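You operate a simulated robot arm through the tools that you are given. There is no shell and no other tool. Be economical: measure what you need, move in short steps, check, and stop when the job is done.

Carry out the task below with a simulated robot arm. There is one attempt and no reset: what you move stays moved.

TASK
Top up the tube, then push two rings into the green-banded sleeve.
Fine: the three small rings from the tray go in the tube; move the sliding plate to FILL and leave it there; one ring a push.

The check looks at the end state, three seconds after you hand in, the way a careful person would. Anything else that was tipped, shoved, dropped, spilled or broken makes it a failure.

THE ROBOT
A 7-joint arm with a two-finger parallel gripper on a trunk, on a base that drives. Base frame: it is fixed to the floor where the robot stands at the start and does not move with it; the origin is under the middle of the robot, x ahead of it, y to its left, z up; the surface under the hand at the start is at about z = 0.85. Lengths are in m, angles in degrees, forces in N, time in s.
With the tool pointing down near the work surface it reaches from about 0.1 to 0.54 m from the robot's upright axis, wherever it stands. Its first joint turns from -166.0 to 166.0 degrees. Places, roughly: green seal button [-0.5, -0.3, 0.9]; large bright ring (6x6x3 cm) [0.5, -0.3, 0.9]; plunger [0.8, -0.1, 1.1]; pusher [1.1, -0.2, 1]; ratchet lever [-0.4, -0.2, 1]; slack button [-0.5, -0.1, 0.9]; sleeve packer [1, -0.1, 1]; sliding plate [0.9, -0.2, 0.9]; small bright ring (5x5x2 cm) [0.4, -0.2, 0.9]; strap lever [-0.8, -0.3, 0.9]; yellow stop [-1.2, -0.3, 0.8]. Payload 1.57 kg.
Tool frame: the origin (TCP) lies between the finger pads and is the grasp point; the fingertips stand 0.03 m ahead of it; z points along the fingers, y is the line along which they close. Largest opening 0.08 m; finger width 0.017, thickness 0.012; the body of the gripper, 0.04 by 0.082 m, starts 0.08 m behind the TCP.
Orientation is that of the tool frame in the base frame, as [roll, pitch, yaw] about the fixed x, y, z axes, in that order (R = Rz(yaw) Ry(pitch) Rx(roll)). With the fingers straight down and closing along the base's y, the tool's x points along the base's -x, its y along +y and its z along -z.

THE INTERFACE
- The arm moves only by the tool apply_moves. Its argument "rows" is one flat list of numbers, 7 for each row, row after row: the shift along the base's x, y, z in m, then the turn, a rotation vector about the base's x, y, z in degrees, then the opening, from 0 (shut) to 1 (fully open). In form: [x, y, z, rx, ry, rz, claw, x, y, z, rx, ry, rz, claw, ...]. A call has 1 to 10 rows; each row is the pose to reach, as a shift and turn from the pose commanded when the call began. Each row takes 0.2 s and may step no farther than 0.05 m and 8.6 degrees from the row before; otherwise, or with a gripper value out of range, the whole call is refused. A pose out of reach is approached as far as the arm can. The call stops where the force on the tool passes 40 N (or 10 N more than at its start, if that is more) or the arm is blocked; 0.2 s more then pass. Each finger travels about 0.072 m/s and halts on what it meets, pressing with about 21 N; the grip force reading is that of the motor and also rises with nothing between the fingers. The clock runs only during rows and for 0.2 s after the last one: add rows that repeat a pose to give the fingers time. The reply holds the time, the measured pose of the TCP, the force on the tool along the base axes, the opening and the grip force, in the units named above and with some noise, with the torque about the TCP (base axes, N m) and any sound that the robot's microphone picked up, and new pictures: "views" is both (left out), scene, wrist or none.
- Cameras (640 x 400 px; columns grow to the right, rows downward): "scene" is now at [0.1882, -0.0516, 1.5928]; the picture's right is [-0.95, -0.32, 0.00], its down [-0.30, 0.88, -0.36] and it looks along [0.12, -0.34, -0.93] (base axes); focal length 220 px, centre (320, 200). "wrist" rides on the gripper at [0.072, -0.007, -0.122] in the tool frame; the picture's right is [0.09, 1.00, 0.00], its down [-0.84, 0.08, -0.54] and it looks along [-0.54, 0.05, 0.84] (tool axes); focal length 238 px, centre (320, 200). There is no depth. A picture from a camera that has moved, and an enlarged one, comes with that camera's place and axes in the base frame and with its lens.
- slide_trunk(by): slides the trunk up (or, below 0, down) by that many m; the arm and the scene camera ride with it, the base frame stays. It gives what a move gives, with no picture.
- steer(legs): drives the robot by 1 to 6 legs, each [ahead, left, turn to the left] in m, m and degrees, along the robot's own axes; the way and the turn of a leg run together, so that a leg with both is an arc; at most 1.5 m and 180 degrees a leg. The arm and the cameras ride along, it lands a little off, and it stops where it bumps. It gives what a move gives, and a new picture of the scene camera.
- head_to(pan, tilt): turns the head with the scene camera to pan (to the left, within 86 degrees either way) and tilt (down, from -29 to 69), counted from straight ahead of the robot. It gives what a move gives, and a new picture of the scene camera.
- enlarge(camera, box): a new picture of the part [left, top, right, bottom] of that camera's present view, enlarged. The clock stands still meanwhile.
- hand_in(): hands the job in; it is judged then, once.

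Go step by step. Nothing tells you exact positions but the pictures and the camera data: compare them with the known pose of the tool, close in by small moves and look again before you grip or let go. The budget is 120 turns and 260 pictures, counting those below and the enlarged ones. Unless the task says otherwise, let go and move clear before handing in, and close with one line.

The tools are called after "Request:" as name(argument=value, ...) on one line, values as JSON. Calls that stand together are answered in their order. apply_moves: Moves the arm, as the interface text tells. Its arguments: {"type":"object","properties":{"rows":{"type":"array","items":{"type":"number"}},"views":{"type":"string","enum":["both","scene","wrist","none"]}},"required":["rows"]} The other tools are called the same way: slide_trunk (by) slides the trunk up or down; steer (legs) drives the base; head_to (pan, tilt) turns the head that bears the scene camera; enlarge (camera, box) takes an enlarged picture of a part of a camera's view; hand_in () hands the job in.

At the start:

```text
t: 0.0
tcp_pos: [0.3658, -0.2234, 1.0621]
tool_rot: [-180.0, 0.0, 180.0]
force: [-1.2, 0.7, 0.2]
wrist_torque: [0.03, 0.0, 0.01]
gripper_width: 0.0797
gripper_force: 0.0
trunk travel left (down, up): [-0.854, 0.136]
robot x, y, heading: [-0.0024, 0.0029, -0.1]
head pan, tilt: [-71.2, 68.8]
```

scene: 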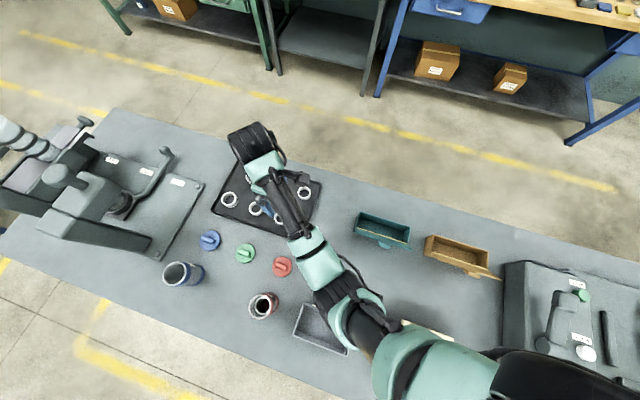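
wrist: 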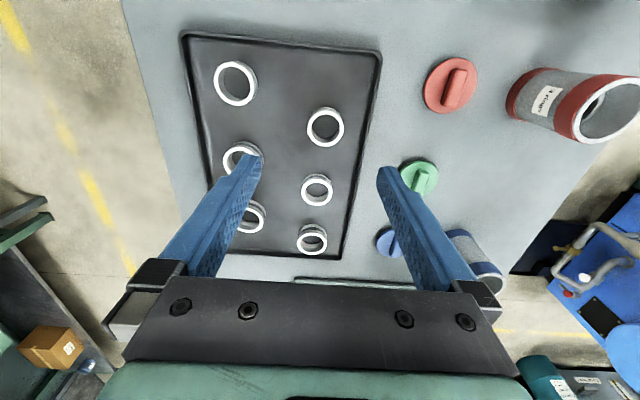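

I see a tray with six rings, lids, sleeves and a machine on the far (+x) side. I'll look closer at the machine and the tray first.

Request:
enlarge(camera="scene", box=[0, 100, 220, 280])

Request:
enlarge(camera="wrist", box=[170, 20, 400, 280])

Request:
head_to(pan=-15, tilt=40)

```text
2.22 times, centred on (110, 190) of scene
camera zoom: at [0.1882, -0.0516, 1.5928], right [-0.95, -0.32, 0.0], down [-0.3, 0.88, -0.36], along [0.12, -0.34, -0.93], focal length 488 px, centre (787, 222)
```

zoom: 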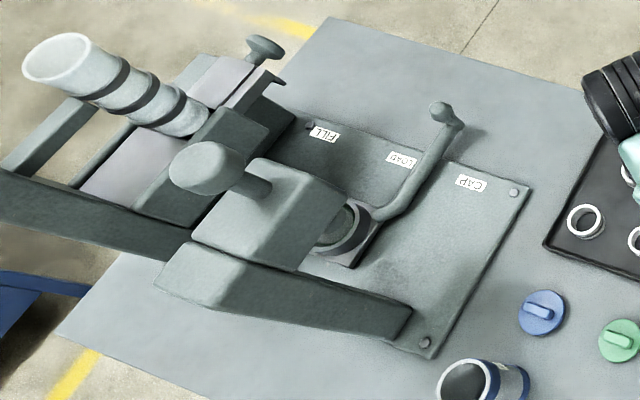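

```text
1.54 times, centred on (285, 150) of wrist
camera zoom: at [0.2937, -0.2309, 1.1845], right [-0.09, 1.0, 0.0], down [0.84, 0.08, 0.54], along [0.54, 0.05, -0.84], focal length 367 px, centre (374, 277)
```

zoom: 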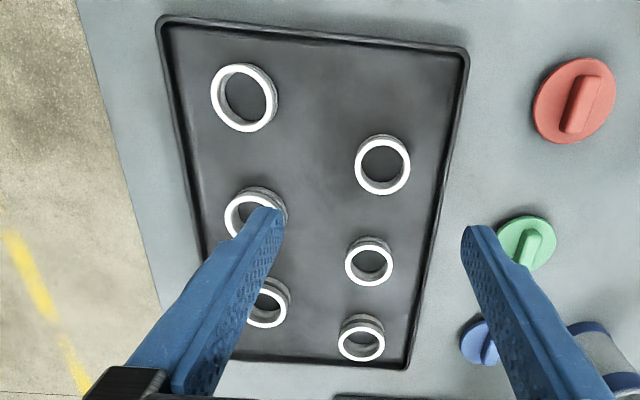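

```text
t: 1.2
tcp_pos: [0.3659, -0.2241, 1.0609]
tool_rot: [-179.9, -0.1, -179.9]
force: [-0.8, -0.6, 0.3]
wrist_torque: [0.03, -0.03, 0.02]
gripper_width: 0.08
gripper_force: 0.0
trunk travel left (down, up): [-0.854, 0.136]
robot x, y, heading: [-0.0006, -0.0012, -0.1]
head pan, tilt: [-15.0, 40.0]
camera scene: at [0.2524, -0.0208, 1.6288], right [-0.26, -0.97, 0.0], down [-0.62, 0.17, -0.77], along [0.74, -0.2, -0.64], focal length 220 px, centre (320, 200)
```

scene: 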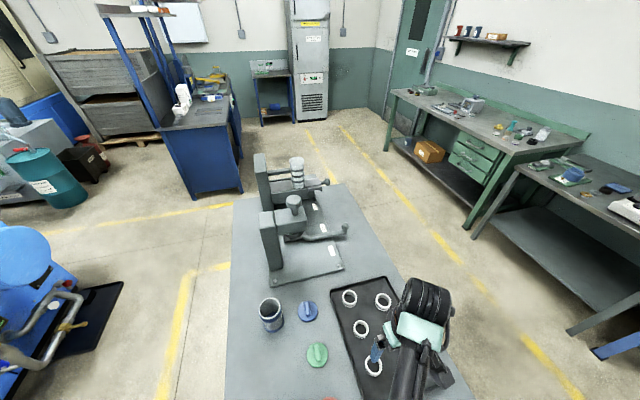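

The machine is straight ahead of me; I'll enlarge it, and the near part of the table too.

Request:
enlarge(camera="scene", box=[230, 140, 370, 300])

Request:
head_to(pan=-86, tilt=55)

Request:
enlarge(camera="scene", box=[0, 0, 640, 400])

```text
2.50 times, centred on (300, 220) of scene
camera zoom: at [0.2524, -0.0208, 1.6288], right [-0.26, -0.97, 0.0], down [-0.62, 0.17, -0.77], along [0.74, -0.2, -0.64], focal length 550 px, centre (370, 150)
```

zoom: 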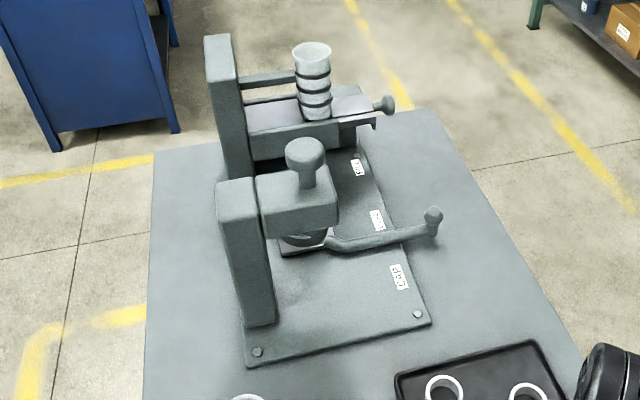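

```text
t: 2.7
tcp_pos: [0.366, -0.2242, 1.0617]
tool_rot: [-179.9, 0.0, 180.0]
force: [0.3, -0.8, 0.3]
wrist_torque: [0.01, 0.01, 0.01]
gripper_width: 0.0801
gripper_force: 0.1
trunk travel left (down, up): [-0.854, 0.136]
robot x, y, heading: [-0.001, 0.0009, 0.2]
head pan, tilt: [-85.9, 55.0]
camera scene: at [0.1755, -0.0706, 1.6082], right [-1.0, -0.07, 0.0], down [-0.06, 0.82, -0.57], along [0.04, -0.57, -0.82], focal length 220 px, centre (320, 200)
```

scene: 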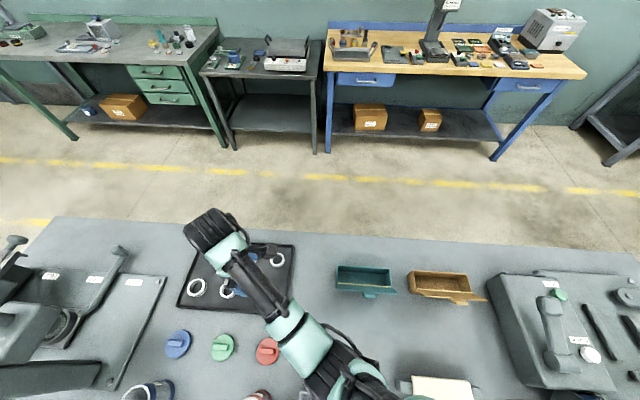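

```text
1.00 times, centred on (320, 200) of scene (not enlarged: the box is as wide or as high as the picture)
camera zoom: at [0.1755, -0.0706, 1.6082], right [-1.0, -0.07, 0.0], down [-0.06, 0.82, -0.57], along [0.04, -0.57, -0.82], focal length 220 px, centre (320, 200)
```

zoom: 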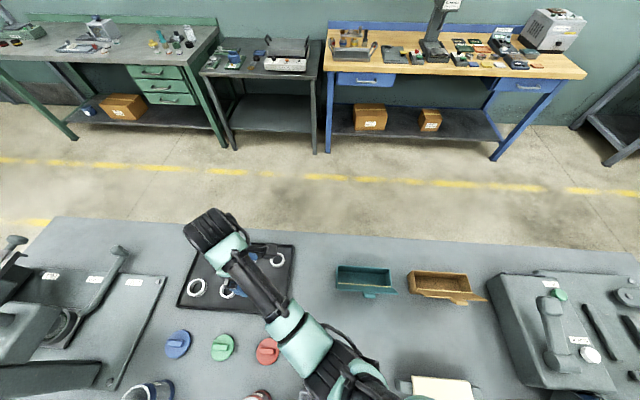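

The green-banded sleeve is not visible yet; I look down and around to find it and to learn where the robot can drive.

Request:
head_to(pan=0, tilt=68)

Request:
head_to(pan=80, tilt=60)

Request:
head_to(pan=-35, tilt=55)

```text
t: 4.3
tcp_pos: [0.3659, -0.2239, 1.062]
tool_rot: [-180.0, 0.0, 180.0]
force: [-0.4, -0.4, -0.2]
wrist_torque: [0.02, -0.01, 0.0]
gripper_width: 0.0798
gripper_force: 0.1
trunk travel left (down, up): [-0.854, 0.136]
robot x, y, heading: [0.0013, -0.0007, -0.1]
head pan, tilt: [0.0, 68.0]
camera scene: at [0.2272, 0.0012, 1.5935], right [0.0, -1.0, 0.0], down [-0.93, 0.0, -0.37], along [0.37, 0.0, -0.93], focal length 220 px, centre (320, 200)
```

scene: 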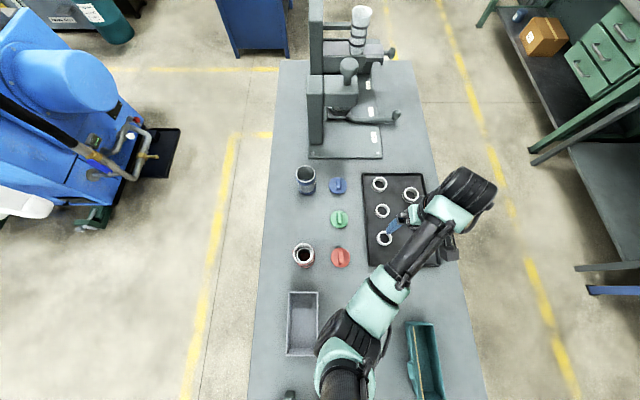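

```text
t: 5.8
tcp_pos: [0.3662, -0.225, 1.061]
tool_rot: [-180.0, -0.1, 179.9]
force: [0.1, 1.0, -0.3]
wrist_torque: [-0.03, 0.03, 0.02]
gripper_width: 0.0801
gripper_force: 0.0
trunk travel left (down, up): [-0.854, 0.136]
robot x, y, heading: [0.0012, 0.0034, -0.0]
head pan, tilt: [80.0, 60.0]
camera scene: at [0.1819, 0.0669, 1.6021], right [0.98, -0.17, 0.0], down [-0.15, -0.85, -0.5], along [0.09, 0.49, -0.87], focal length 220 px, centre (320, 200)
```

scene: 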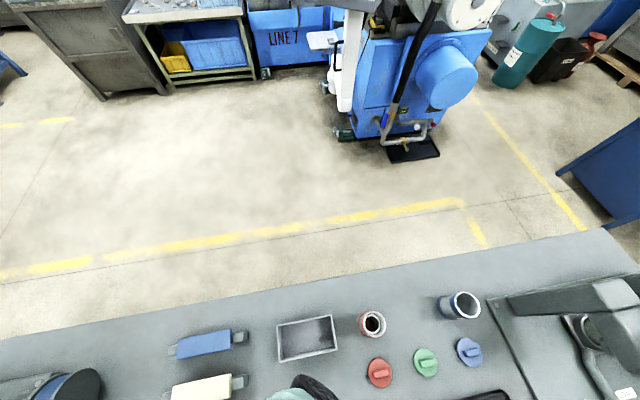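

```text
t: 7.8
tcp_pos: [0.3666, -0.2238, 1.0619]
tool_rot: [-179.9, 0.0, -180.0]
force: [0.9, -0.2, -0.2]
wrist_torque: [0.03, -0.01, 0.03]
gripper_width: 0.0803
gripper_force: 0.0
trunk travel left (down, up): [-0.854, 0.136]
robot x, y, heading: [0.0057, -0.0013, 0.2]
head pan, tilt: [-35.0, 55.0]
camera scene: at [0.2294, -0.04, 1.6082], right [-0.57, -0.82, 0.0], down [-0.67, 0.47, -0.57], along [0.47, -0.33, -0.82], focal length 220 px, centre (320, 200)
```

scene: 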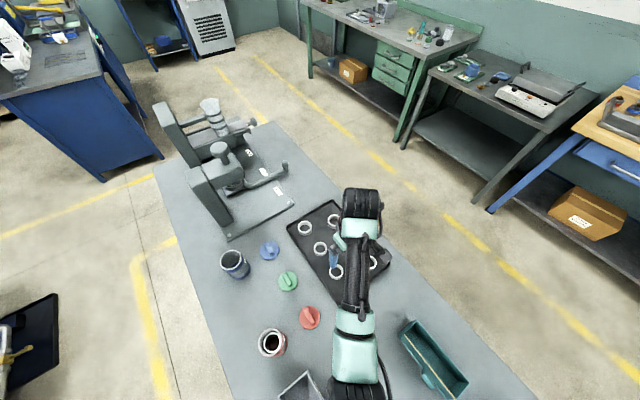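

The six rings resolve: three small at about (0.38, 0.47, 0.57; y −0.22), three large at y −0.325. The machine is out of reach, so I'll raise the trunk for clearance, and test a short drive ahead.

Request:
apply_moves(rows=[-0.04, 0, 0.04, 0, 0, 0, 1, -0.08, 0, 0.08, 0, 0, 0, 1, -0.1, 0.0, 0.12, 0, 0, 0, 1], views="wrist")

Request:
steer(legs=[[0.1, 0, 0]])

```text
refused: row 1 steps farther than a row can; nothing moved
```

```text
t: 8.9
tcp_pos: [0.4631, -0.2251, 1.0621]
tool_rot: [-180.0, 0.0, 179.9]
force: [0.1, 0.2, 0.6]
wrist_torque: [-0.03, -0.01, 0.0]
gripper_width: 0.0802
gripper_force: 0.0
trunk travel left (down, up): [-0.854, 0.136]
robot x, y, heading: [0.0988, 0.0032, -0.0]
head pan, tilt: [-35.0, 55.0]
camera scene: at [0.3277, -0.0405, 1.6082], right [-0.57, -0.82, 0.0], down [-0.67, 0.47, -0.57], along [0.47, -0.33, -0.82], focal length 220 px, centre (320, 200)
```

scene: 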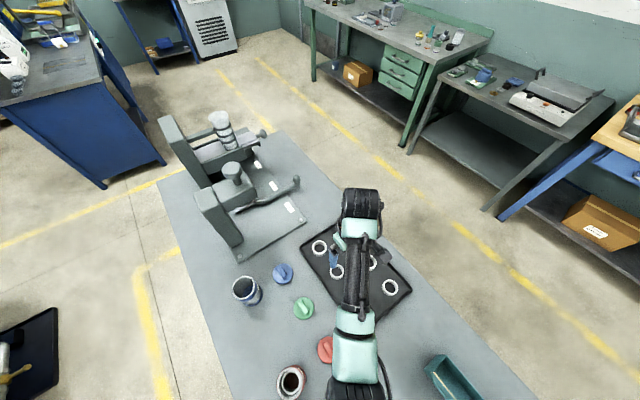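

Driving is free. I'll draw the hand back and up, clear of the machine, before going farther ahead.

Request:
apply_moves(rows=[-0.03, -0.01, 0.035, 0, 0, 0, 1, -0.06, -0.02, 0.07, 0, 0, 0, 1, -0.09, -0.03, 0.1, 0, 0, 0, 1, -0.13, -0.04, 0.12, 0, 0, 0, 1, -0.17, -0.06, 0.13, 0, 0, 0, 1, -0.21, -0.07, 0.13, 0, 0, 0, 1], views="wrist")

```text
t: 10.3
tcp_pos: [0.2528, -0.292, 1.1923]
tool_rot: [-179.9, 0.1, 180.0]
force: [-1.1, 0.4, -0.4]
wrist_torque: [0.0, 0.02, 0.01]
gripper_width: 0.0801
gripper_force: 0.0
out of reach, approached as far as the arm can: row 1
trunk travel left (down, up): [-0.854, 0.136]
robot x, y, heading: [0.1012, 0.0005, -0.2]
head pan, tilt: [-35.0, 55.0]
camera wrist: at [0.1816, -0.3008, 1.3149], right [-0.09, 1.0, 0.0], down [0.84, 0.08, 0.54], along [0.54, 0.05, -0.84], focal length 238 px, centre (320, 200)
```

wrist: 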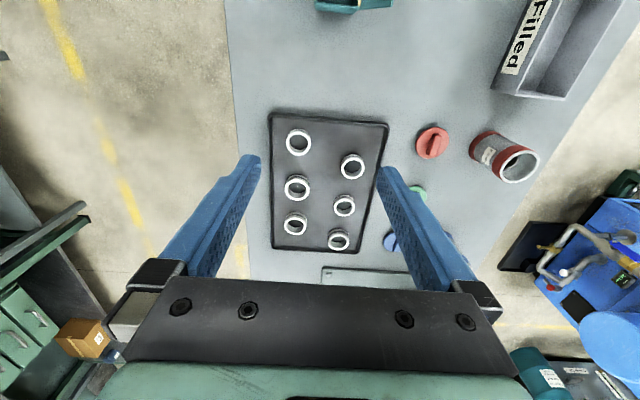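

Next I drive 0.4 m ahead, to x≈0.5, and look at the packer.

Request:
steer(legs=[[0.4, 0, 0]])

Request:
head_to(pan=-20, tilt=60)

```text
t: 12.8
tcp_pos: [0.6535, -0.2931, 1.1924]
tool_rot: [-179.9, 0.0, -179.9]
force: [1.0, 0.0, -0.7]
wrist_torque: [-0.03, -0.02, 0.0]
gripper_width: 0.0805
gripper_force: 0.0
trunk travel left (down, up): [-0.854, 0.136]
robot x, y, heading: [0.4923, -0.0005, 0.4]
head pan, tilt: [-35.0, 55.0]
camera scene: at [0.7265, -0.0394, 1.6082], right [-0.57, -0.82, 0.0], down [-0.67, 0.47, -0.57], along [0.47, -0.33, -0.82], focal length 220 px, centre (320, 200)
```

scene: 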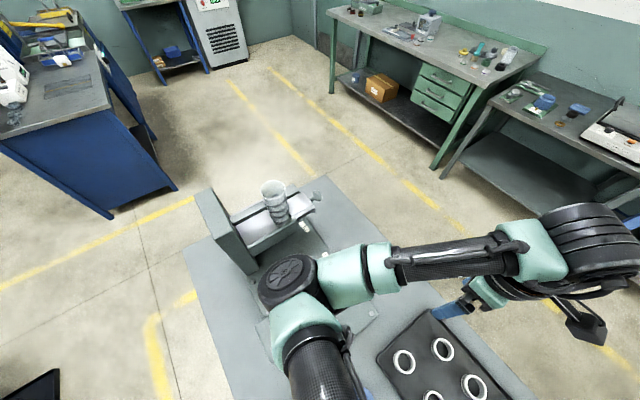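

```text
t: 13.6
tcp_pos: [0.654, -0.2927, 1.1926]
tool_rot: [-180.0, 0.1, -179.9]
force: [-0.3, -0.3, -1.6]
wrist_torque: [-0.01, 0.0, 0.0]
gripper_width: 0.08
gripper_force: 0.0
trunk travel left (down, up): [-0.854, 0.136]
robot x, y, heading: [0.4972, 0.0006, 0.4]
head pan, tilt: [-20.0, 60.0]
camera scene: at [0.7302, -0.021, 1.6022], right [-0.34, -0.94, 0.0], down [-0.81, 0.29, -0.5], along [0.47, -0.17, -0.87], focal length 220 px, centre (320, 200)
```

scene: 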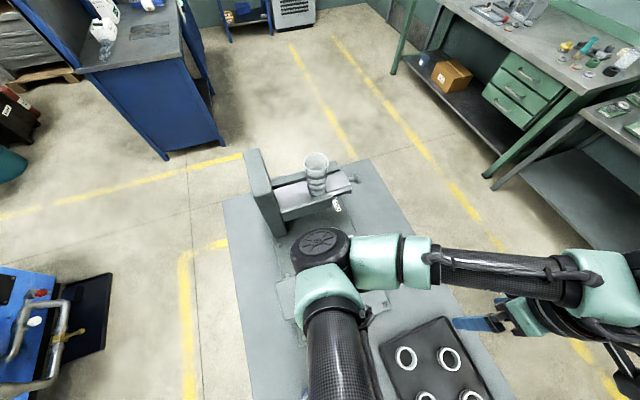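

The elbow hangs near the plunger; I'll raise the trunk for clearance and enlarge the tube region.

Request:
slide_trunk(by=0.13)

Request:
enlarge(camera="scene", box=[230, 130, 390, 240])

Request:
enlarge(camera="wrist", box=[0, 0, 639, 399])

```text
t: 15.1
tcp_pos: [0.6549, -0.2934, 1.3221]
tool_rot: [-179.9, 0.0, -180.0]
force: [-0.2, 0.0, 0.2]
wrist_torque: [0.0, -0.01, 0.02]
gripper_width: 0.0801
gripper_force: 0.1
trunk travel left (down, up): [-0.984, 0.006]
robot x, y, heading: [0.4955, 0.0005, 0.2]
head pan, tilt: [-20.0, 60.0]
```

```text
3.64 times, centred on (310, 185) of scene
camera zoom: at [0.7303, -0.0209, 1.7321], right [-0.34, -0.94, 0.0], down [-0.81, 0.29, -0.5], along [0.47, -0.17, -0.87], focal length 799 px, centre (356, 254)
```

zoom: 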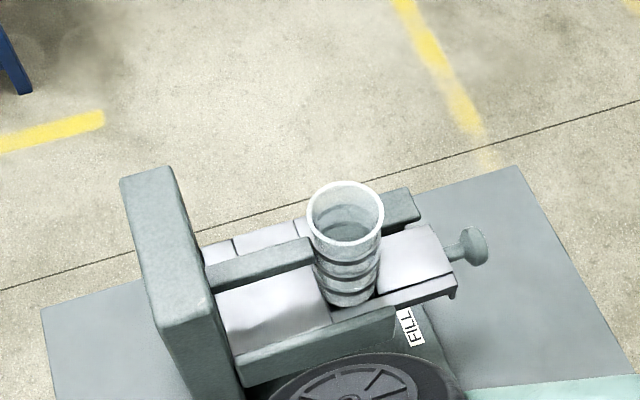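

```text
1.00 times, centred on (320, 200) of wrist (not enlarged: the box is as wide or as high as the picture)
camera zoom: at [0.5821, -0.3004, 1.4447], right [-0.09, 1.0, 0.0], down [0.84, 0.08, 0.54], along [0.54, 0.05, -0.84], focal length 239 px, centre (320, 200)
```

zoom: 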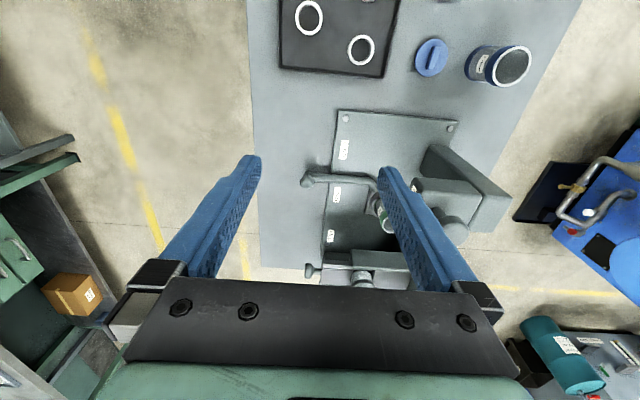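

A hint of green shows in the nest by the plunger; I'll enlarge that.

Request:
enlarge(camera="wrist", box=[290, 90, 530, 290])

```text
2.00 times, centred on (410, 190) of wrist
camera zoom: at [0.5821, -0.3004, 1.4447], right [-0.09, 1.0, 0.0], down [0.84, 0.08, 0.54], along [0.54, 0.05, -0.84], focal length 477 px, centre (140, 220)
```

zoom: 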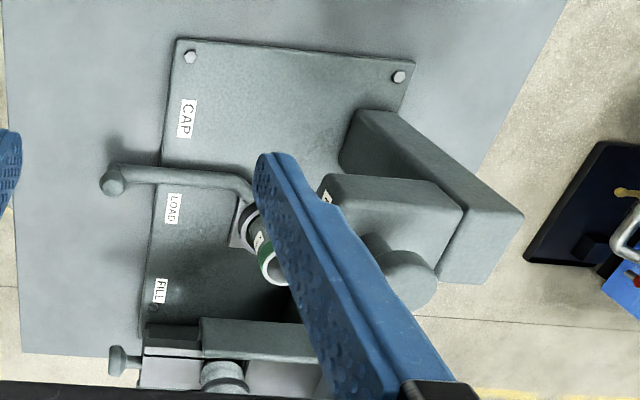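

The green-banded sleeve sits in the sliding plate at LOAD (x≈0.935); FILL is 0.137 m farther along x, under the tube at about (1.07, −0.14). I'll drive 0.15 m farther so that tray and packer are both in reach, then look straight down at the tray.

Request:
steer(legs=[[0.15, 0, 0]])

Request:
head_to(pan=-60, tilt=65)

```text
t: 16.5
tcp_pos: [0.8014, -0.2928, 1.3224]
tool_rot: [-180.0, 0.1, -179.9]
force: [-0.6, 0.5, 1.0]
wrist_torque: [0.0, -0.04, -0.02]
gripper_width: 0.0801
gripper_force: 0.1
trunk travel left (down, up): [-0.984, 0.006]
robot x, y, heading: [0.6492, -0.0023, -0.0]
head pan, tilt: [-20.0, 60.0]
camera scene: at [0.8767, -0.0204, 1.7325], right [-0.34, -0.94, 0.0], down [-0.81, 0.29, -0.5], along [0.47, -0.17, -0.87], focal length 220 px, centre (320, 200)
```

scene: 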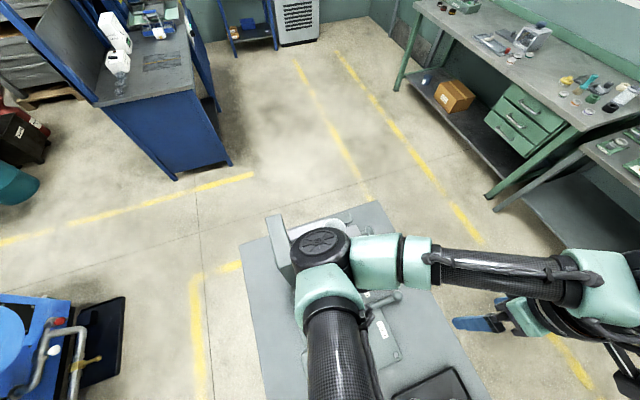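

```text
t: 17.6
tcp_pos: [0.8024, -0.2929, 1.3224]
tool_rot: [180.0, 0.0, -179.8]
force: [-0.7, 0.4, -0.3]
wrist_torque: [0.02, 0.01, 0.03]
gripper_width: 0.0798
gripper_force: 0.0
trunk travel left (down, up): [-0.984, 0.006]
robot x, y, heading: [0.646, 0.0034, 0.0]
head pan, tilt: [-60.0, 65.0]
camera scene: at [0.8465, -0.0503, 1.7267], right [-0.86, -0.5, 0.0], down [-0.46, 0.78, -0.42], along [0.21, -0.37, -0.91], focal length 220 px, centre (320, 200)
```

scene: 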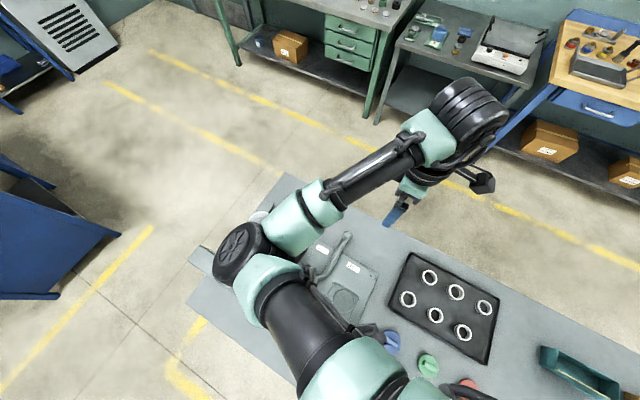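

Clear view of the tray now; I enlarge it to pin down ring positions and sizes.

Request:
enlarge(camera="scene", box=[370, 240, 510, 370])

```text
3.08 times, centred on (440, 305) of scene
camera zoom: at [0.8465, -0.0503, 1.7267], right [-0.86, -0.5, 0.0], down [-0.46, 0.78, -0.42], along [0.21, -0.37, -0.91], focal length 676 px, centre (-49, -123)
```

zoom: 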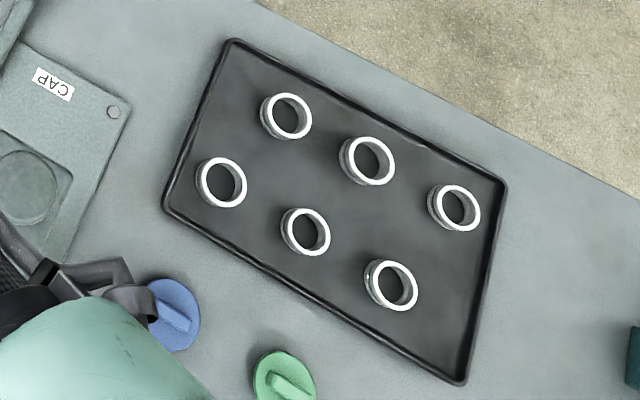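

Request:
enlarge(camera="scene", box=[424, 262, 496, 307])

Request:
enlarge(camera="scene", box=[404, 300, 476, 345])

Request:
enlarge(camera="scene", box=[384, 264, 456, 309])

```text
8.89 times, centred on (460, 284) of scene
camera zoom: at [0.8465, -0.0503, 1.7267], right [-0.86, -0.5, 0.0], down [-0.46, 0.78, -0.42], along [0.21, -0.37, -0.91], focal length 1954 px, centre (-924, -551)
```

zoom: 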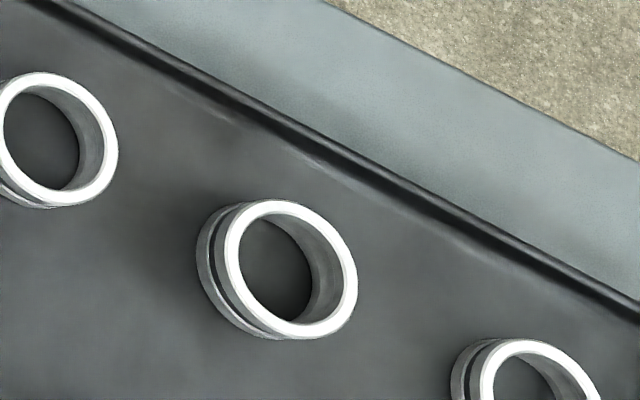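

```text
8.89 times, centred on (440, 322) of scene
camera zoom: at [0.8465, -0.0503, 1.7267], right [-0.86, -0.5, 0.0], down [-0.46, 0.78, -0.42], along [0.21, -0.37, -0.91], focal length 1954 px, centre (-747, -889)
```

zoom: 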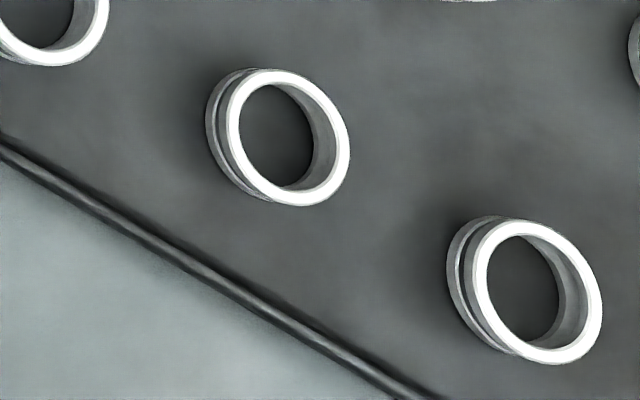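

```text
8.89 times, centred on (420, 286) of scene
camera zoom: at [0.8465, -0.0503, 1.7267], right [-0.86, -0.5, 0.0], down [-0.46, 0.78, -0.42], along [0.21, -0.37, -0.91], focal length 1954 px, centre (-569, -569)
```

zoom: 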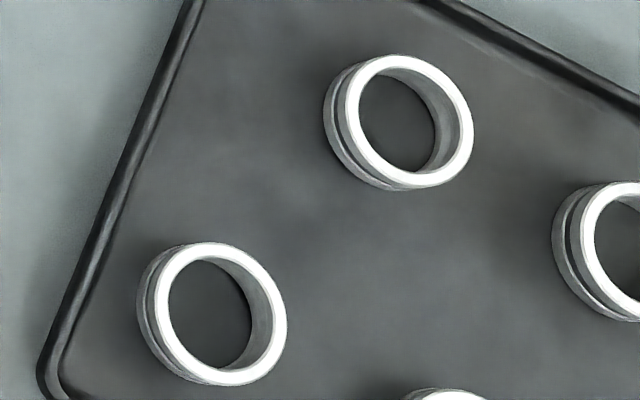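

Size check by area: D (0.47,−0.22) and B (0.38,−0.22) look small; C, E, F large. I need a fair look at ring A at the far corner.

Request:
enlarge(camera="scene", box=[444, 282, 516, 327])

Request:
enlarge(camera="scene", box=[394, 277, 466, 322])

```text
8.89 times, centred on (480, 304) of scene
camera zoom: at [0.8465, -0.0503, 1.7267], right [-0.86, -0.5, 0.0], down [-0.46, 0.78, -0.42], along [0.21, -0.37, -0.91], focal length 1954 px, centre (-1102, -729)
```

zoom: 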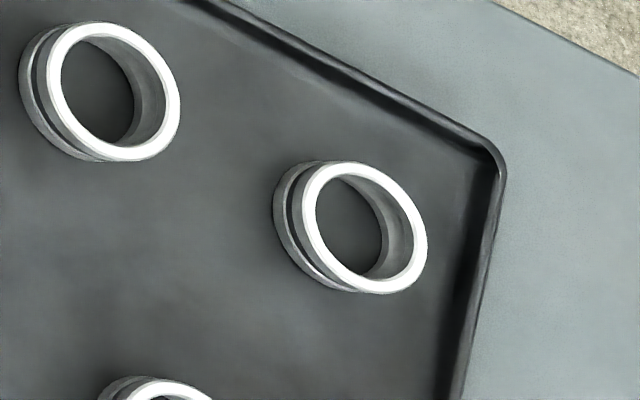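

```text
8.89 times, centred on (430, 300) of scene
camera zoom: at [0.8465, -0.0503, 1.7267], right [-0.86, -0.5, 0.0], down [-0.46, 0.78, -0.42], along [0.21, -0.37, -0.91], focal length 1954 px, centre (-658, -684)
```

zoom: 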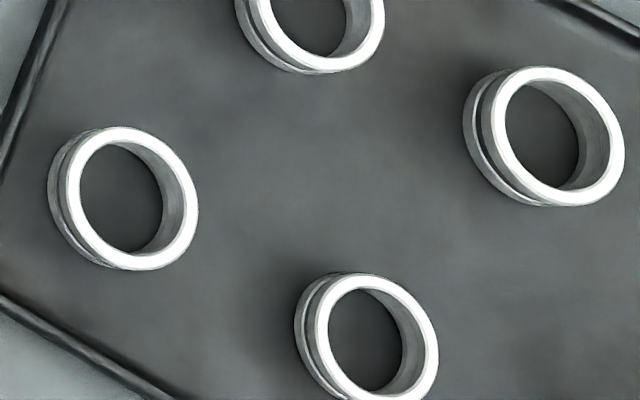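

By area, the small rings are A (0.34,−0.33), B (0.383,−0.217) and D (0.479,−0.220); the gripper width will confirm. I'll bring the hand above D.

Request:
apply_moves(rows=[-0.045, 0.01, 0, 0, 0, 0, 1, -0.09, 0.02, 0, 0, 0, 0, 1, -0.135, 0.03, 0, 0, 0, 0, 1, -0.18, 0.04, -0.01, 0, 0, 0, 1, -0.22, 0.05, -0.03, 0, 0, 0, 1, -0.255, 0.055, -0.06, 0, 0, 0, 1, -0.285, 0.06, -0.095, 0, 0, 0, 1, -0.305, 0.066, -0.135, 0, 0, 0, 1, -0.318, 0.07, -0.18, 0, 0, 0, 1, -0.323, 0.073, -0.225, 0, 0, 0, 1], views="both")

```text
t: 19.8
tcp_pos: [0.4818, -0.2222, 1.0978]
tool_rot: [180.0, -0.1, -179.9]
force: [-0.1, -0.1, 0.5]
wrist_torque: [-0.03, 0.0, 0.0]
gripper_width: 0.0801
gripper_force: 0.0
trunk travel left (down, up): [-0.984, 0.006]
robot x, y, heading: [0.6454, 0.0019, 0.3]
head pan, tilt: [-60.0, 65.0]
camera scene: at [0.8469, -0.0504, 1.7266], right [-0.86, -0.5, 0.0], down [-0.46, 0.78, -0.42], along [0.21, -0.37, -0.91], focal length 220 px, centre (320, 200)
camera wrist: at [0.4094, -0.2283, 1.2204], right [-0.09, 1.0, 0.0], down [0.84, 0.08, 0.54], along [0.54, 0.05, -0.84], focal length 238 px, centre (320, 200)
```

scene: 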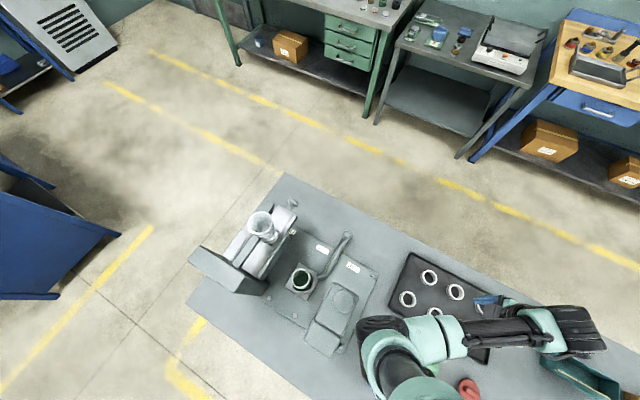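
wrist: 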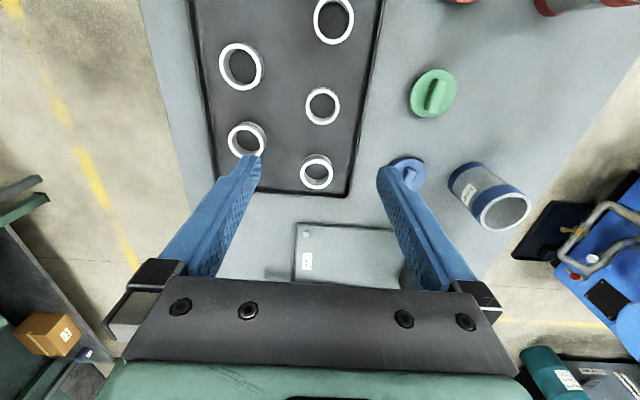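

The packer is now in full view, so I enlarge it to get its geometry and also examine ring D.

Request:
enlarge(camera="scene", box=[180, 170, 390, 370])

Request:
enlarge(camera="wrist", box=[200, 0, 400, 200])

```text
2.00 times, centred on (285, 270) of scene
camera zoom: at [0.8469, -0.0504, 1.7266], right [-0.86, -0.5, 0.0], down [-0.46, 0.78, -0.42], along [0.21, -0.37, -0.91], focal length 440 px, centre (390, 60)
```

zoom: 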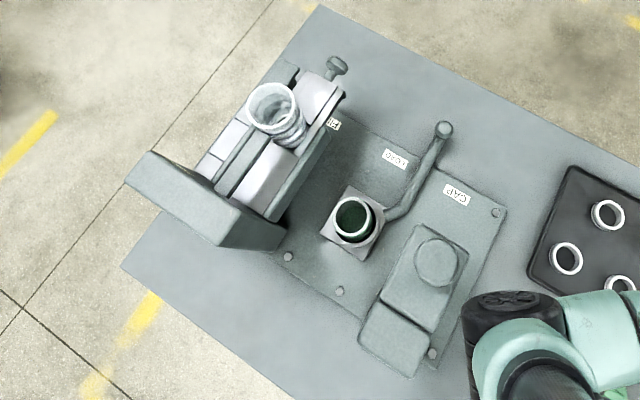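

```text
2.00 times, centred on (300, 100) of wrist
camera zoom: at [0.4094, -0.2283, 1.2204], right [-0.09, 1.0, 0.0], down [0.84, 0.08, 0.54], along [0.54, 0.05, -0.84], focal length 477 px, centre (360, 400)
```

zoom: 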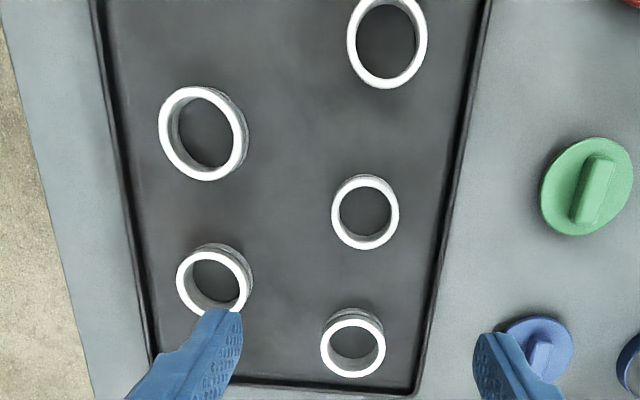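

Confirmed: D, B and A are the small ones. I'll lower over D to about 8 cm above it and look again.

Request:
apply_moves(rows=[-0.003, 0.003, -0.045, 0, 0, 0, 1, -0.005, 0.004, -0.09, 0, 0, 0, 1, -0.005, 0.004, -0.13, 0, 0, 0, 1, -0.005, 0.004, -0.15, 0, 0, 0, 1], views="wrist")

```text
t: 20.8
tcp_pos: [0.4757, -0.2153, 0.9474]
tool_rot: [-179.9, 0.0, -180.0]
force: [0.2, -0.2, -0.9]
wrist_torque: [-0.02, 0.0, 0.0]
gripper_width: 0.0801
gripper_force: 0.0
trunk travel left (down, up): [-0.984, 0.006]
robot x, y, heading: [0.6458, 0.0048, 0.2]
head pan, tilt: [-60.0, 65.0]
camera wrist: at [0.4036, -0.2228, 1.0695], right [-0.09, 1.0, 0.0], down [0.84, 0.08, 0.54], along [0.54, 0.05, -0.84], focal length 238 px, centre (320, 200)
```

wrist: 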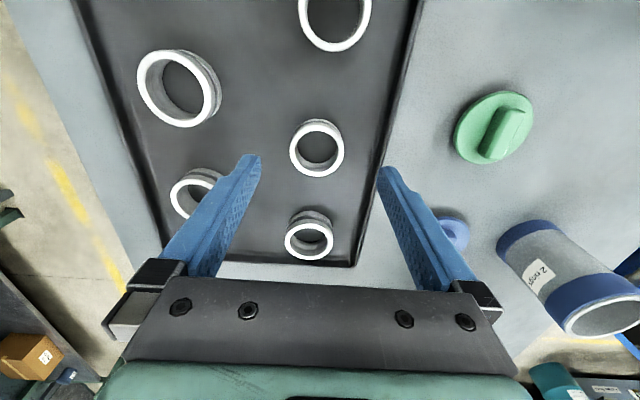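

Ring D at (0.476, −0.2185), ~4.8 cm wide: small. I lower so the fingertips cover its upper part, and close.

Request:
apply_moves(rows=[0, -0.003, -0.03, 0, 0, 0, 1, 0, -0.003, -0.053, 0, 0, 0, 1, 0, -0.003, -0.053, 0, 0, 0, 0.5, 0, -0.003, -0.053, 0, 0, 0, 0.3, 0, -0.003, -0.053, 0, 0, 0, 0.3, 0, -0.003, -0.053, 0, 0, 0, 0.3], views="wrist")

```text
t: 22.2
tcp_pos: [0.4754, -0.2187, 0.8952]
tool_rot: [-180.0, 0.0, -179.9]
force: [0.2, -0.2, 1.0]
wrist_torque: [-0.01, 0.04, -0.02]
gripper_width: 0.0457
gripper_force: 21.6
trunk travel left (down, up): [-0.984, 0.006]
robot x, y, heading: [0.6463, 0.0001, -0.0]
head pan, tilt: [-60.0, 65.0]
camera wrist: at [0.4045, -0.2262, 1.0183], right [-0.09, 1.0, 0.0], down [0.84, 0.08, 0.54], along [0.54, 0.05, -0.84], focal length 238 px, centre (320, 200)
```

wrist: 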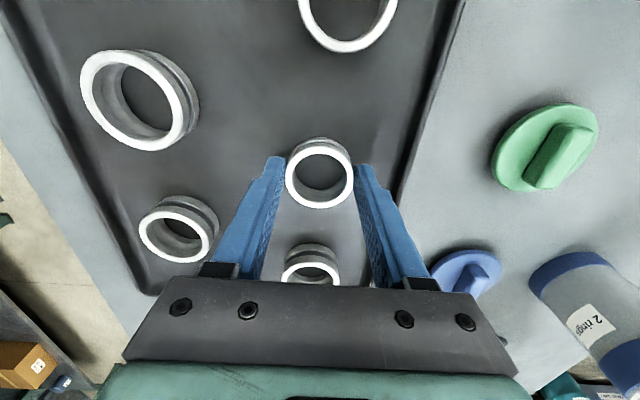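

Gripped at 4.6 cm: small ring confirmed. I lift it and carry it toward the tube, high.

Request:
apply_moves(rows=[0, 0, 0.02, 0, 0, 0, 0.3, 0, 0, 0.065, 0, 0, 0, 0.3, 0, 0, 0.11, 0, 0, 0, 0.3, 0, 0, 0.155, 0, 0, 0, 0.3, 0.035, 0, 0.19, 0, 0, 0, 0.3, 0.07, 0, 0.225, 0, 0, 0, 0.3, 0.105, 0, 0.26, 0, 0, 0, 0.3, 0.14, 0, 0.295, 0, 0, 0, 0.3, 0.175, 0, 0.33, 0, 0, 0, 0.3, 0.21, 0, 0.365, 0, 0, 0, 0.3], views="wrist")

Request:
apply_moves(rows=[0.045, -0.01, 0.015, 0, 0, 0, 0.3, 0.09, -0.01, 0.02, 0, 0, 0, 0.3, 0.135, -0.01, 0.02, 0, 0, 0, 0.3, 0.18, 0.0, 0.02, 0, 0, 0, 0.3, 0.225, 0.01, 0.02, 0, 0, 0, 0.3, 0.265, 0.02, 0.02, 0, 0, 0, 0.3, 0.305, 0.035, 0.02, 0, 0, 0, 0.3], views="both")

```text
t: 24.4
tcp_pos: [0.6867, -0.2182, 1.258]
tool_rot: [179.9, -0.1, -179.9]
force: [-0.1, 0.4, -1.6]
wrist_torque: [0.0, 0.0, 0.01]
gripper_width: 0.0459
gripper_force: 20.6
trunk travel left (down, up): [-0.984, 0.006]
robot x, y, heading: [0.6441, 0.0002, 0.2]
head pan, tilt: [-60.0, 65.0]
camera wrist: at [0.6147, -0.225, 1.381], right [-0.09, 1.0, 0.0], down [0.84, 0.08, 0.54], along [0.54, 0.05, -0.84], focal length 238 px, centre (320, 200)
```

wrist: 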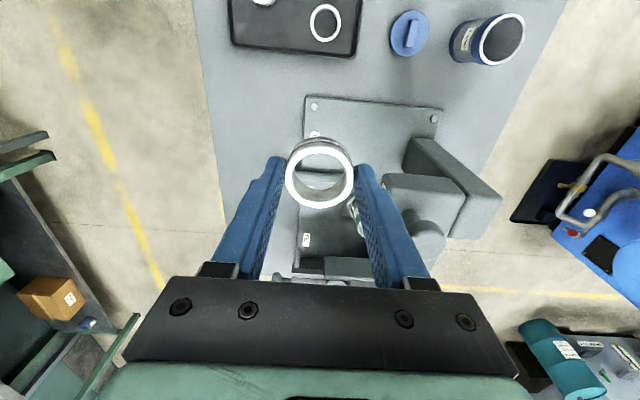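

```text
t: 26.0
tcp_pos: [0.9932, -0.1823, 1.2797]
tool_rot: [180.0, -0.1, -179.9]
force: [1.5, 0.1, -0.8]
wrist_torque: [-0.01, 0.0, 0.01]
gripper_width: 0.0458
gripper_force: 20.9
trunk travel left (down, up): [-0.984, 0.006]
robot x, y, heading: [0.6466, 0.001, -0.0]
head pan, tilt: [-60.0, 65.0]
camera scene: at [0.8489, -0.0502, 1.7263], right [-0.86, -0.5, 0.0], down [-0.46, 0.78, -0.42], along [0.21, -0.37, -0.91], focal length 220 px, centre (320, 200)
camera wrist: at [0.9209, -0.1888, 1.4027], right [-0.09, 1.0, 0.0], down [0.84, 0.08, 0.54], along [0.54, 0.05, -0.84], focal length 238 px, centre (320, 200)
```

scene: 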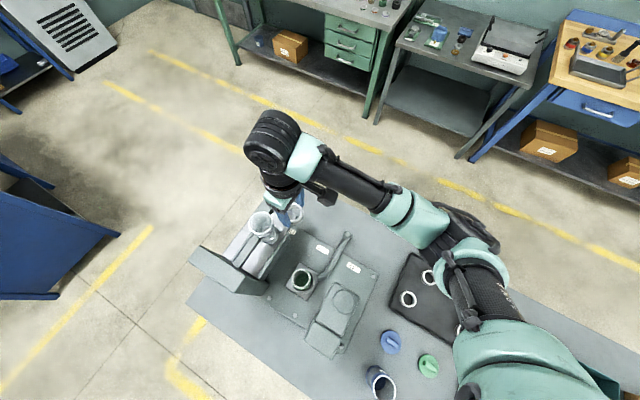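
wrist: 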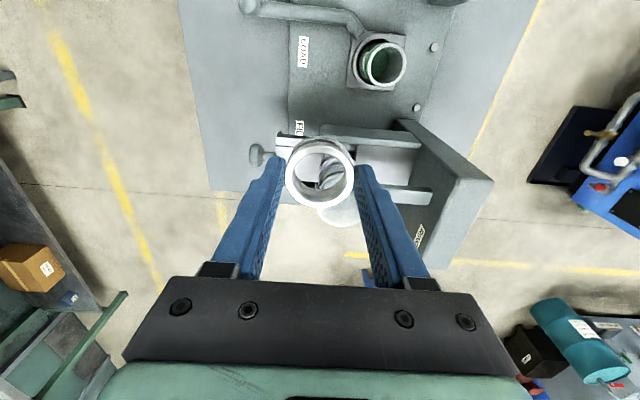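

The tube mouth is partly behind the ring; I enlarge to locate its rim.

Request:
enlarge(camera="wrist", box=[240, 110, 460, 260])

Request:
enlarge(camera="scene", box=[180, 160, 360, 310])

```text
2.67 times, centred on (350, 185) of wrist
camera zoom: at [0.9209, -0.1888, 1.4027], right [-0.09, 1.0, 0.0], down [0.84, 0.08, 0.54], along [0.54, 0.05, -0.84], focal length 636 px, centre (240, 240)
```

zoom: 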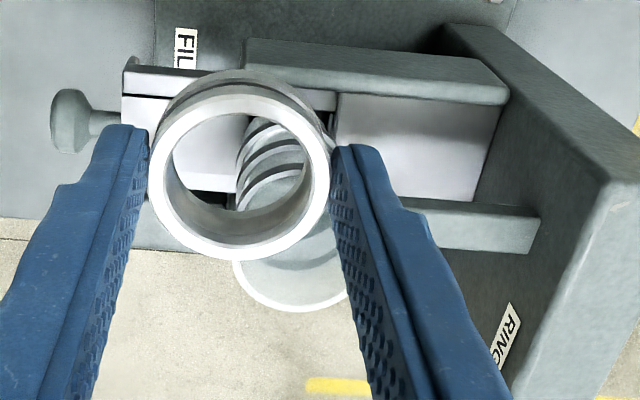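

```text
2.67 times, centred on (270, 235) of scene
camera zoom: at [0.8489, -0.0502, 1.7263], right [-0.86, -0.5, 0.0], down [-0.46, 0.78, -0.42], along [0.21, -0.37, -0.91], focal length 586 px, centre (453, 107)
```

zoom: 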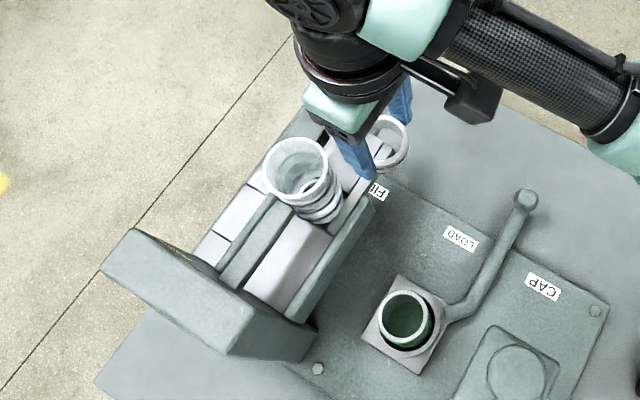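

I shift the hand sideways to see the tube mouth unobstructed and triangulate it.

Request:
apply_moves(rows=[0, -0.04, 0, 0, 0, 0, 0.3, 0, -0.08, 0, 0, 0, 0, 0.3], views="none")

Request:
enlarge(camera="wrist", box=[300, 110, 520, 260])

Request:
enlarge(camera="scene", box=[230, 190, 310, 250])

```text
t: 26.6
tcp_pos: [0.992, -0.2635, 1.2803]
tool_rot: [179.9, 0.0, -179.9]
force: [0.7, -0.2, 0.1]
wrist_torque: [0.0, 0.03, 0.01]
gripper_width: 0.0459
gripper_force: 21.4
trunk travel left (down, up): [-0.984, 0.006]
robot x, y, heading: [0.6444, 0.0013, 0.2]
head pan, tilt: [-60.0, 65.0]
```

```text
2.67 times, centred on (410, 185) of wrist
camera zoom: at [0.9197, -0.2701, 1.4019], right [-0.09, 1.0, 0.0], down [0.84, 0.08, 0.54], along [0.54, 0.05, -0.84], focal length 636 px, centre (80, 240)
```

zoom: 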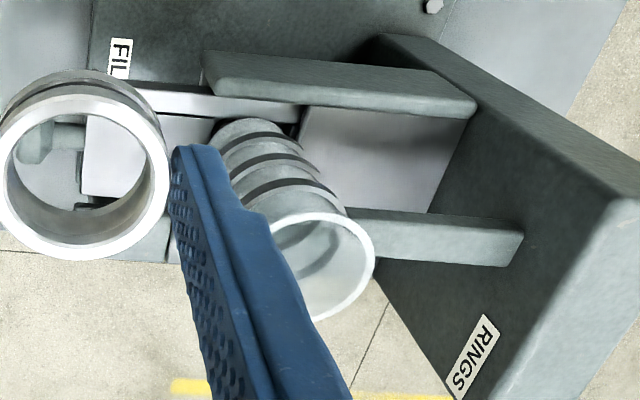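

```text
6.67 times, centred on (270, 220) of scene
camera zoom: at [0.8475, -0.0513, 1.7265], right [-0.86, -0.5, 0.0], down [-0.46, 0.78, -0.42], along [0.21, -0.36, -0.91], focal length 1465 px, centre (653, 67)
```

zoom: 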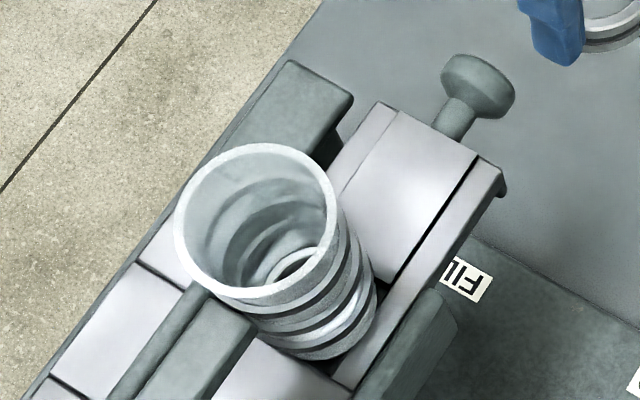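

Tube mouth triangulated at (1.084, −0.142, 1.156). I move the ring over it, keep 2–3 cm clear and check.

Request:
apply_moves(rows=[0.025, 0.032, 0, 0, 0, 0, 0.3, 0.05, 0.064, 0, 0, 0, 0, 0.3, 0.075, 0.096, 0, 0, 0, 0, 0.3, 0.092, 0.1215, -0.01, 0, 0, 0, 0.3, 0.092, 0.1215, -0.05, 0, 0, 0, 0.3, 0.092, 0.1215, -0.055, 0, 0, 0, 0.3], views="none")

Request:
enlarge(camera="scene", box=[220, 160, 320, 240])

Request:
enlarge(camera="wrist", box=[220, 100, 420, 240])

```text
t: 28.0
tcp_pos: [1.082, -0.1424, 1.2228]
tool_rot: [180.0, 0.1, -179.9]
force: [0.5, 0.1, -0.3]
wrist_torque: [0.04, 0.04, 0.0]
gripper_width: 0.0458
gripper_force: 20.8
trunk travel left (down, up): [-0.984, 0.006]
robot x, y, heading: [0.6478, -0.0, 0.0]
head pan, tilt: [-60.0, 65.0]
```

```text
5.00 times, centred on (270, 200) of scene
camera zoom: at [0.8471, -0.0502, 1.7266], right [-0.86, -0.5, 0.0], down [-0.46, 0.78, -0.42], along [0.21, -0.37, -0.91], focal length 1099 px, centre (570, 200)
```

zoom: 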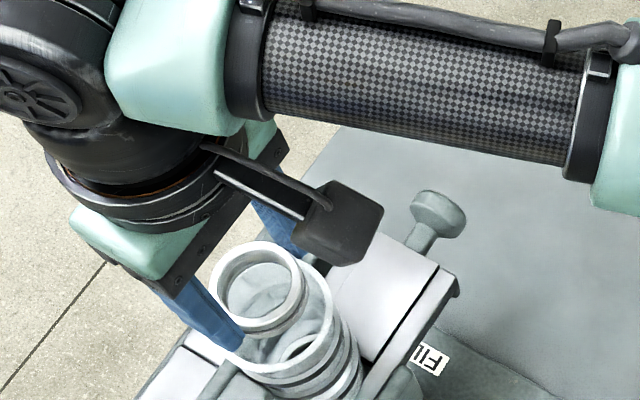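

```text
2.86 times, centred on (320, 170) of wrist
camera zoom: at [1.01, -0.1492, 1.3458], right [-0.09, 1.0, 0.0], down [0.84, 0.08, 0.54], along [0.54, 0.05, -0.84], focal length 681 px, centre (320, 286)
```

zoom: 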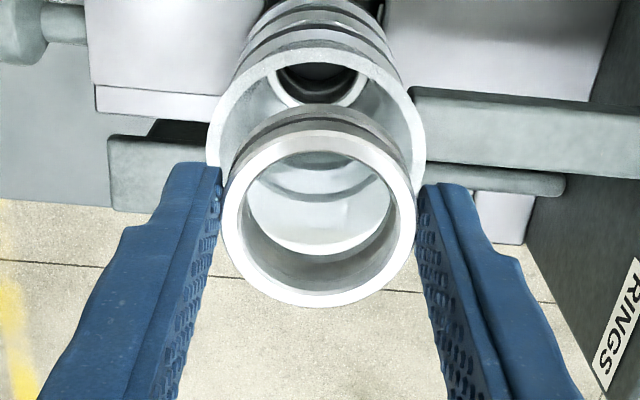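

Centre agrees (1.0845, −0.1435). I lower until the ring is just inside the mouth and open.

Request:
apply_moves(rows=[0.0025, -0.001, -0.02, 0, 0, 0, 0.3, 0.0025, -0.001, -0.033, 0, 0, 0, 0.3, 0.0025, -0.001, -0.033, 0, 0, 0, 0.3], views="wrist")

Request:
enlarge(camera="wrist", box=[220, 100, 420, 240])

```text
t: 28.8
tcp_pos: [1.0846, -0.1433, 1.1889]
tool_rot: [-180.0, 0.0, -180.0]
force: [0.7, -1.0, -0.6]
wrist_torque: [-0.01, -0.01, -0.01]
gripper_width: 0.0458
gripper_force: 21.2
trunk travel left (down, up): [-0.984, 0.006]
robot x, y, heading: [0.6464, 0.0006, 0.4]
head pan, tilt: [-60.0, 65.0]
camera wrist: at [1.0131, -0.1505, 1.3121], right [-0.09, 1.0, 0.0], down [0.84, 0.08, 0.54], along [0.54, 0.05, -0.84], focal length 238 px, centre (320, 200)
```

wrist: 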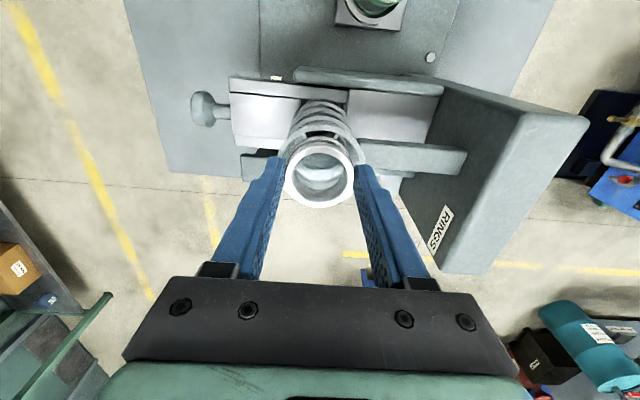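

```text
2.86 times, centred on (320, 170) of wrist
camera zoom: at [1.0131, -0.1505, 1.3121], right [-0.09, 1.0, 0.0], down [0.84, 0.08, 0.54], along [0.54, 0.05, -0.84], focal length 681 px, centre (320, 286)
```

zoom: 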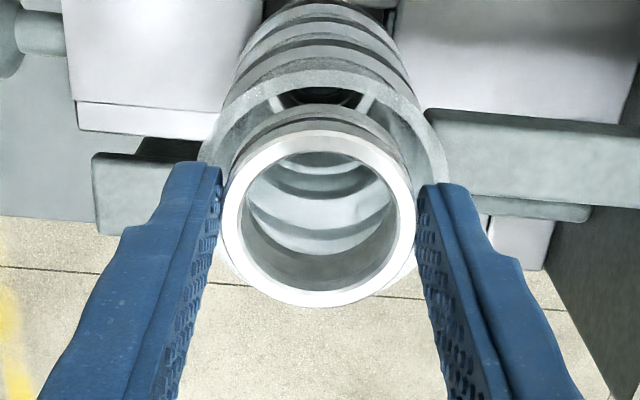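

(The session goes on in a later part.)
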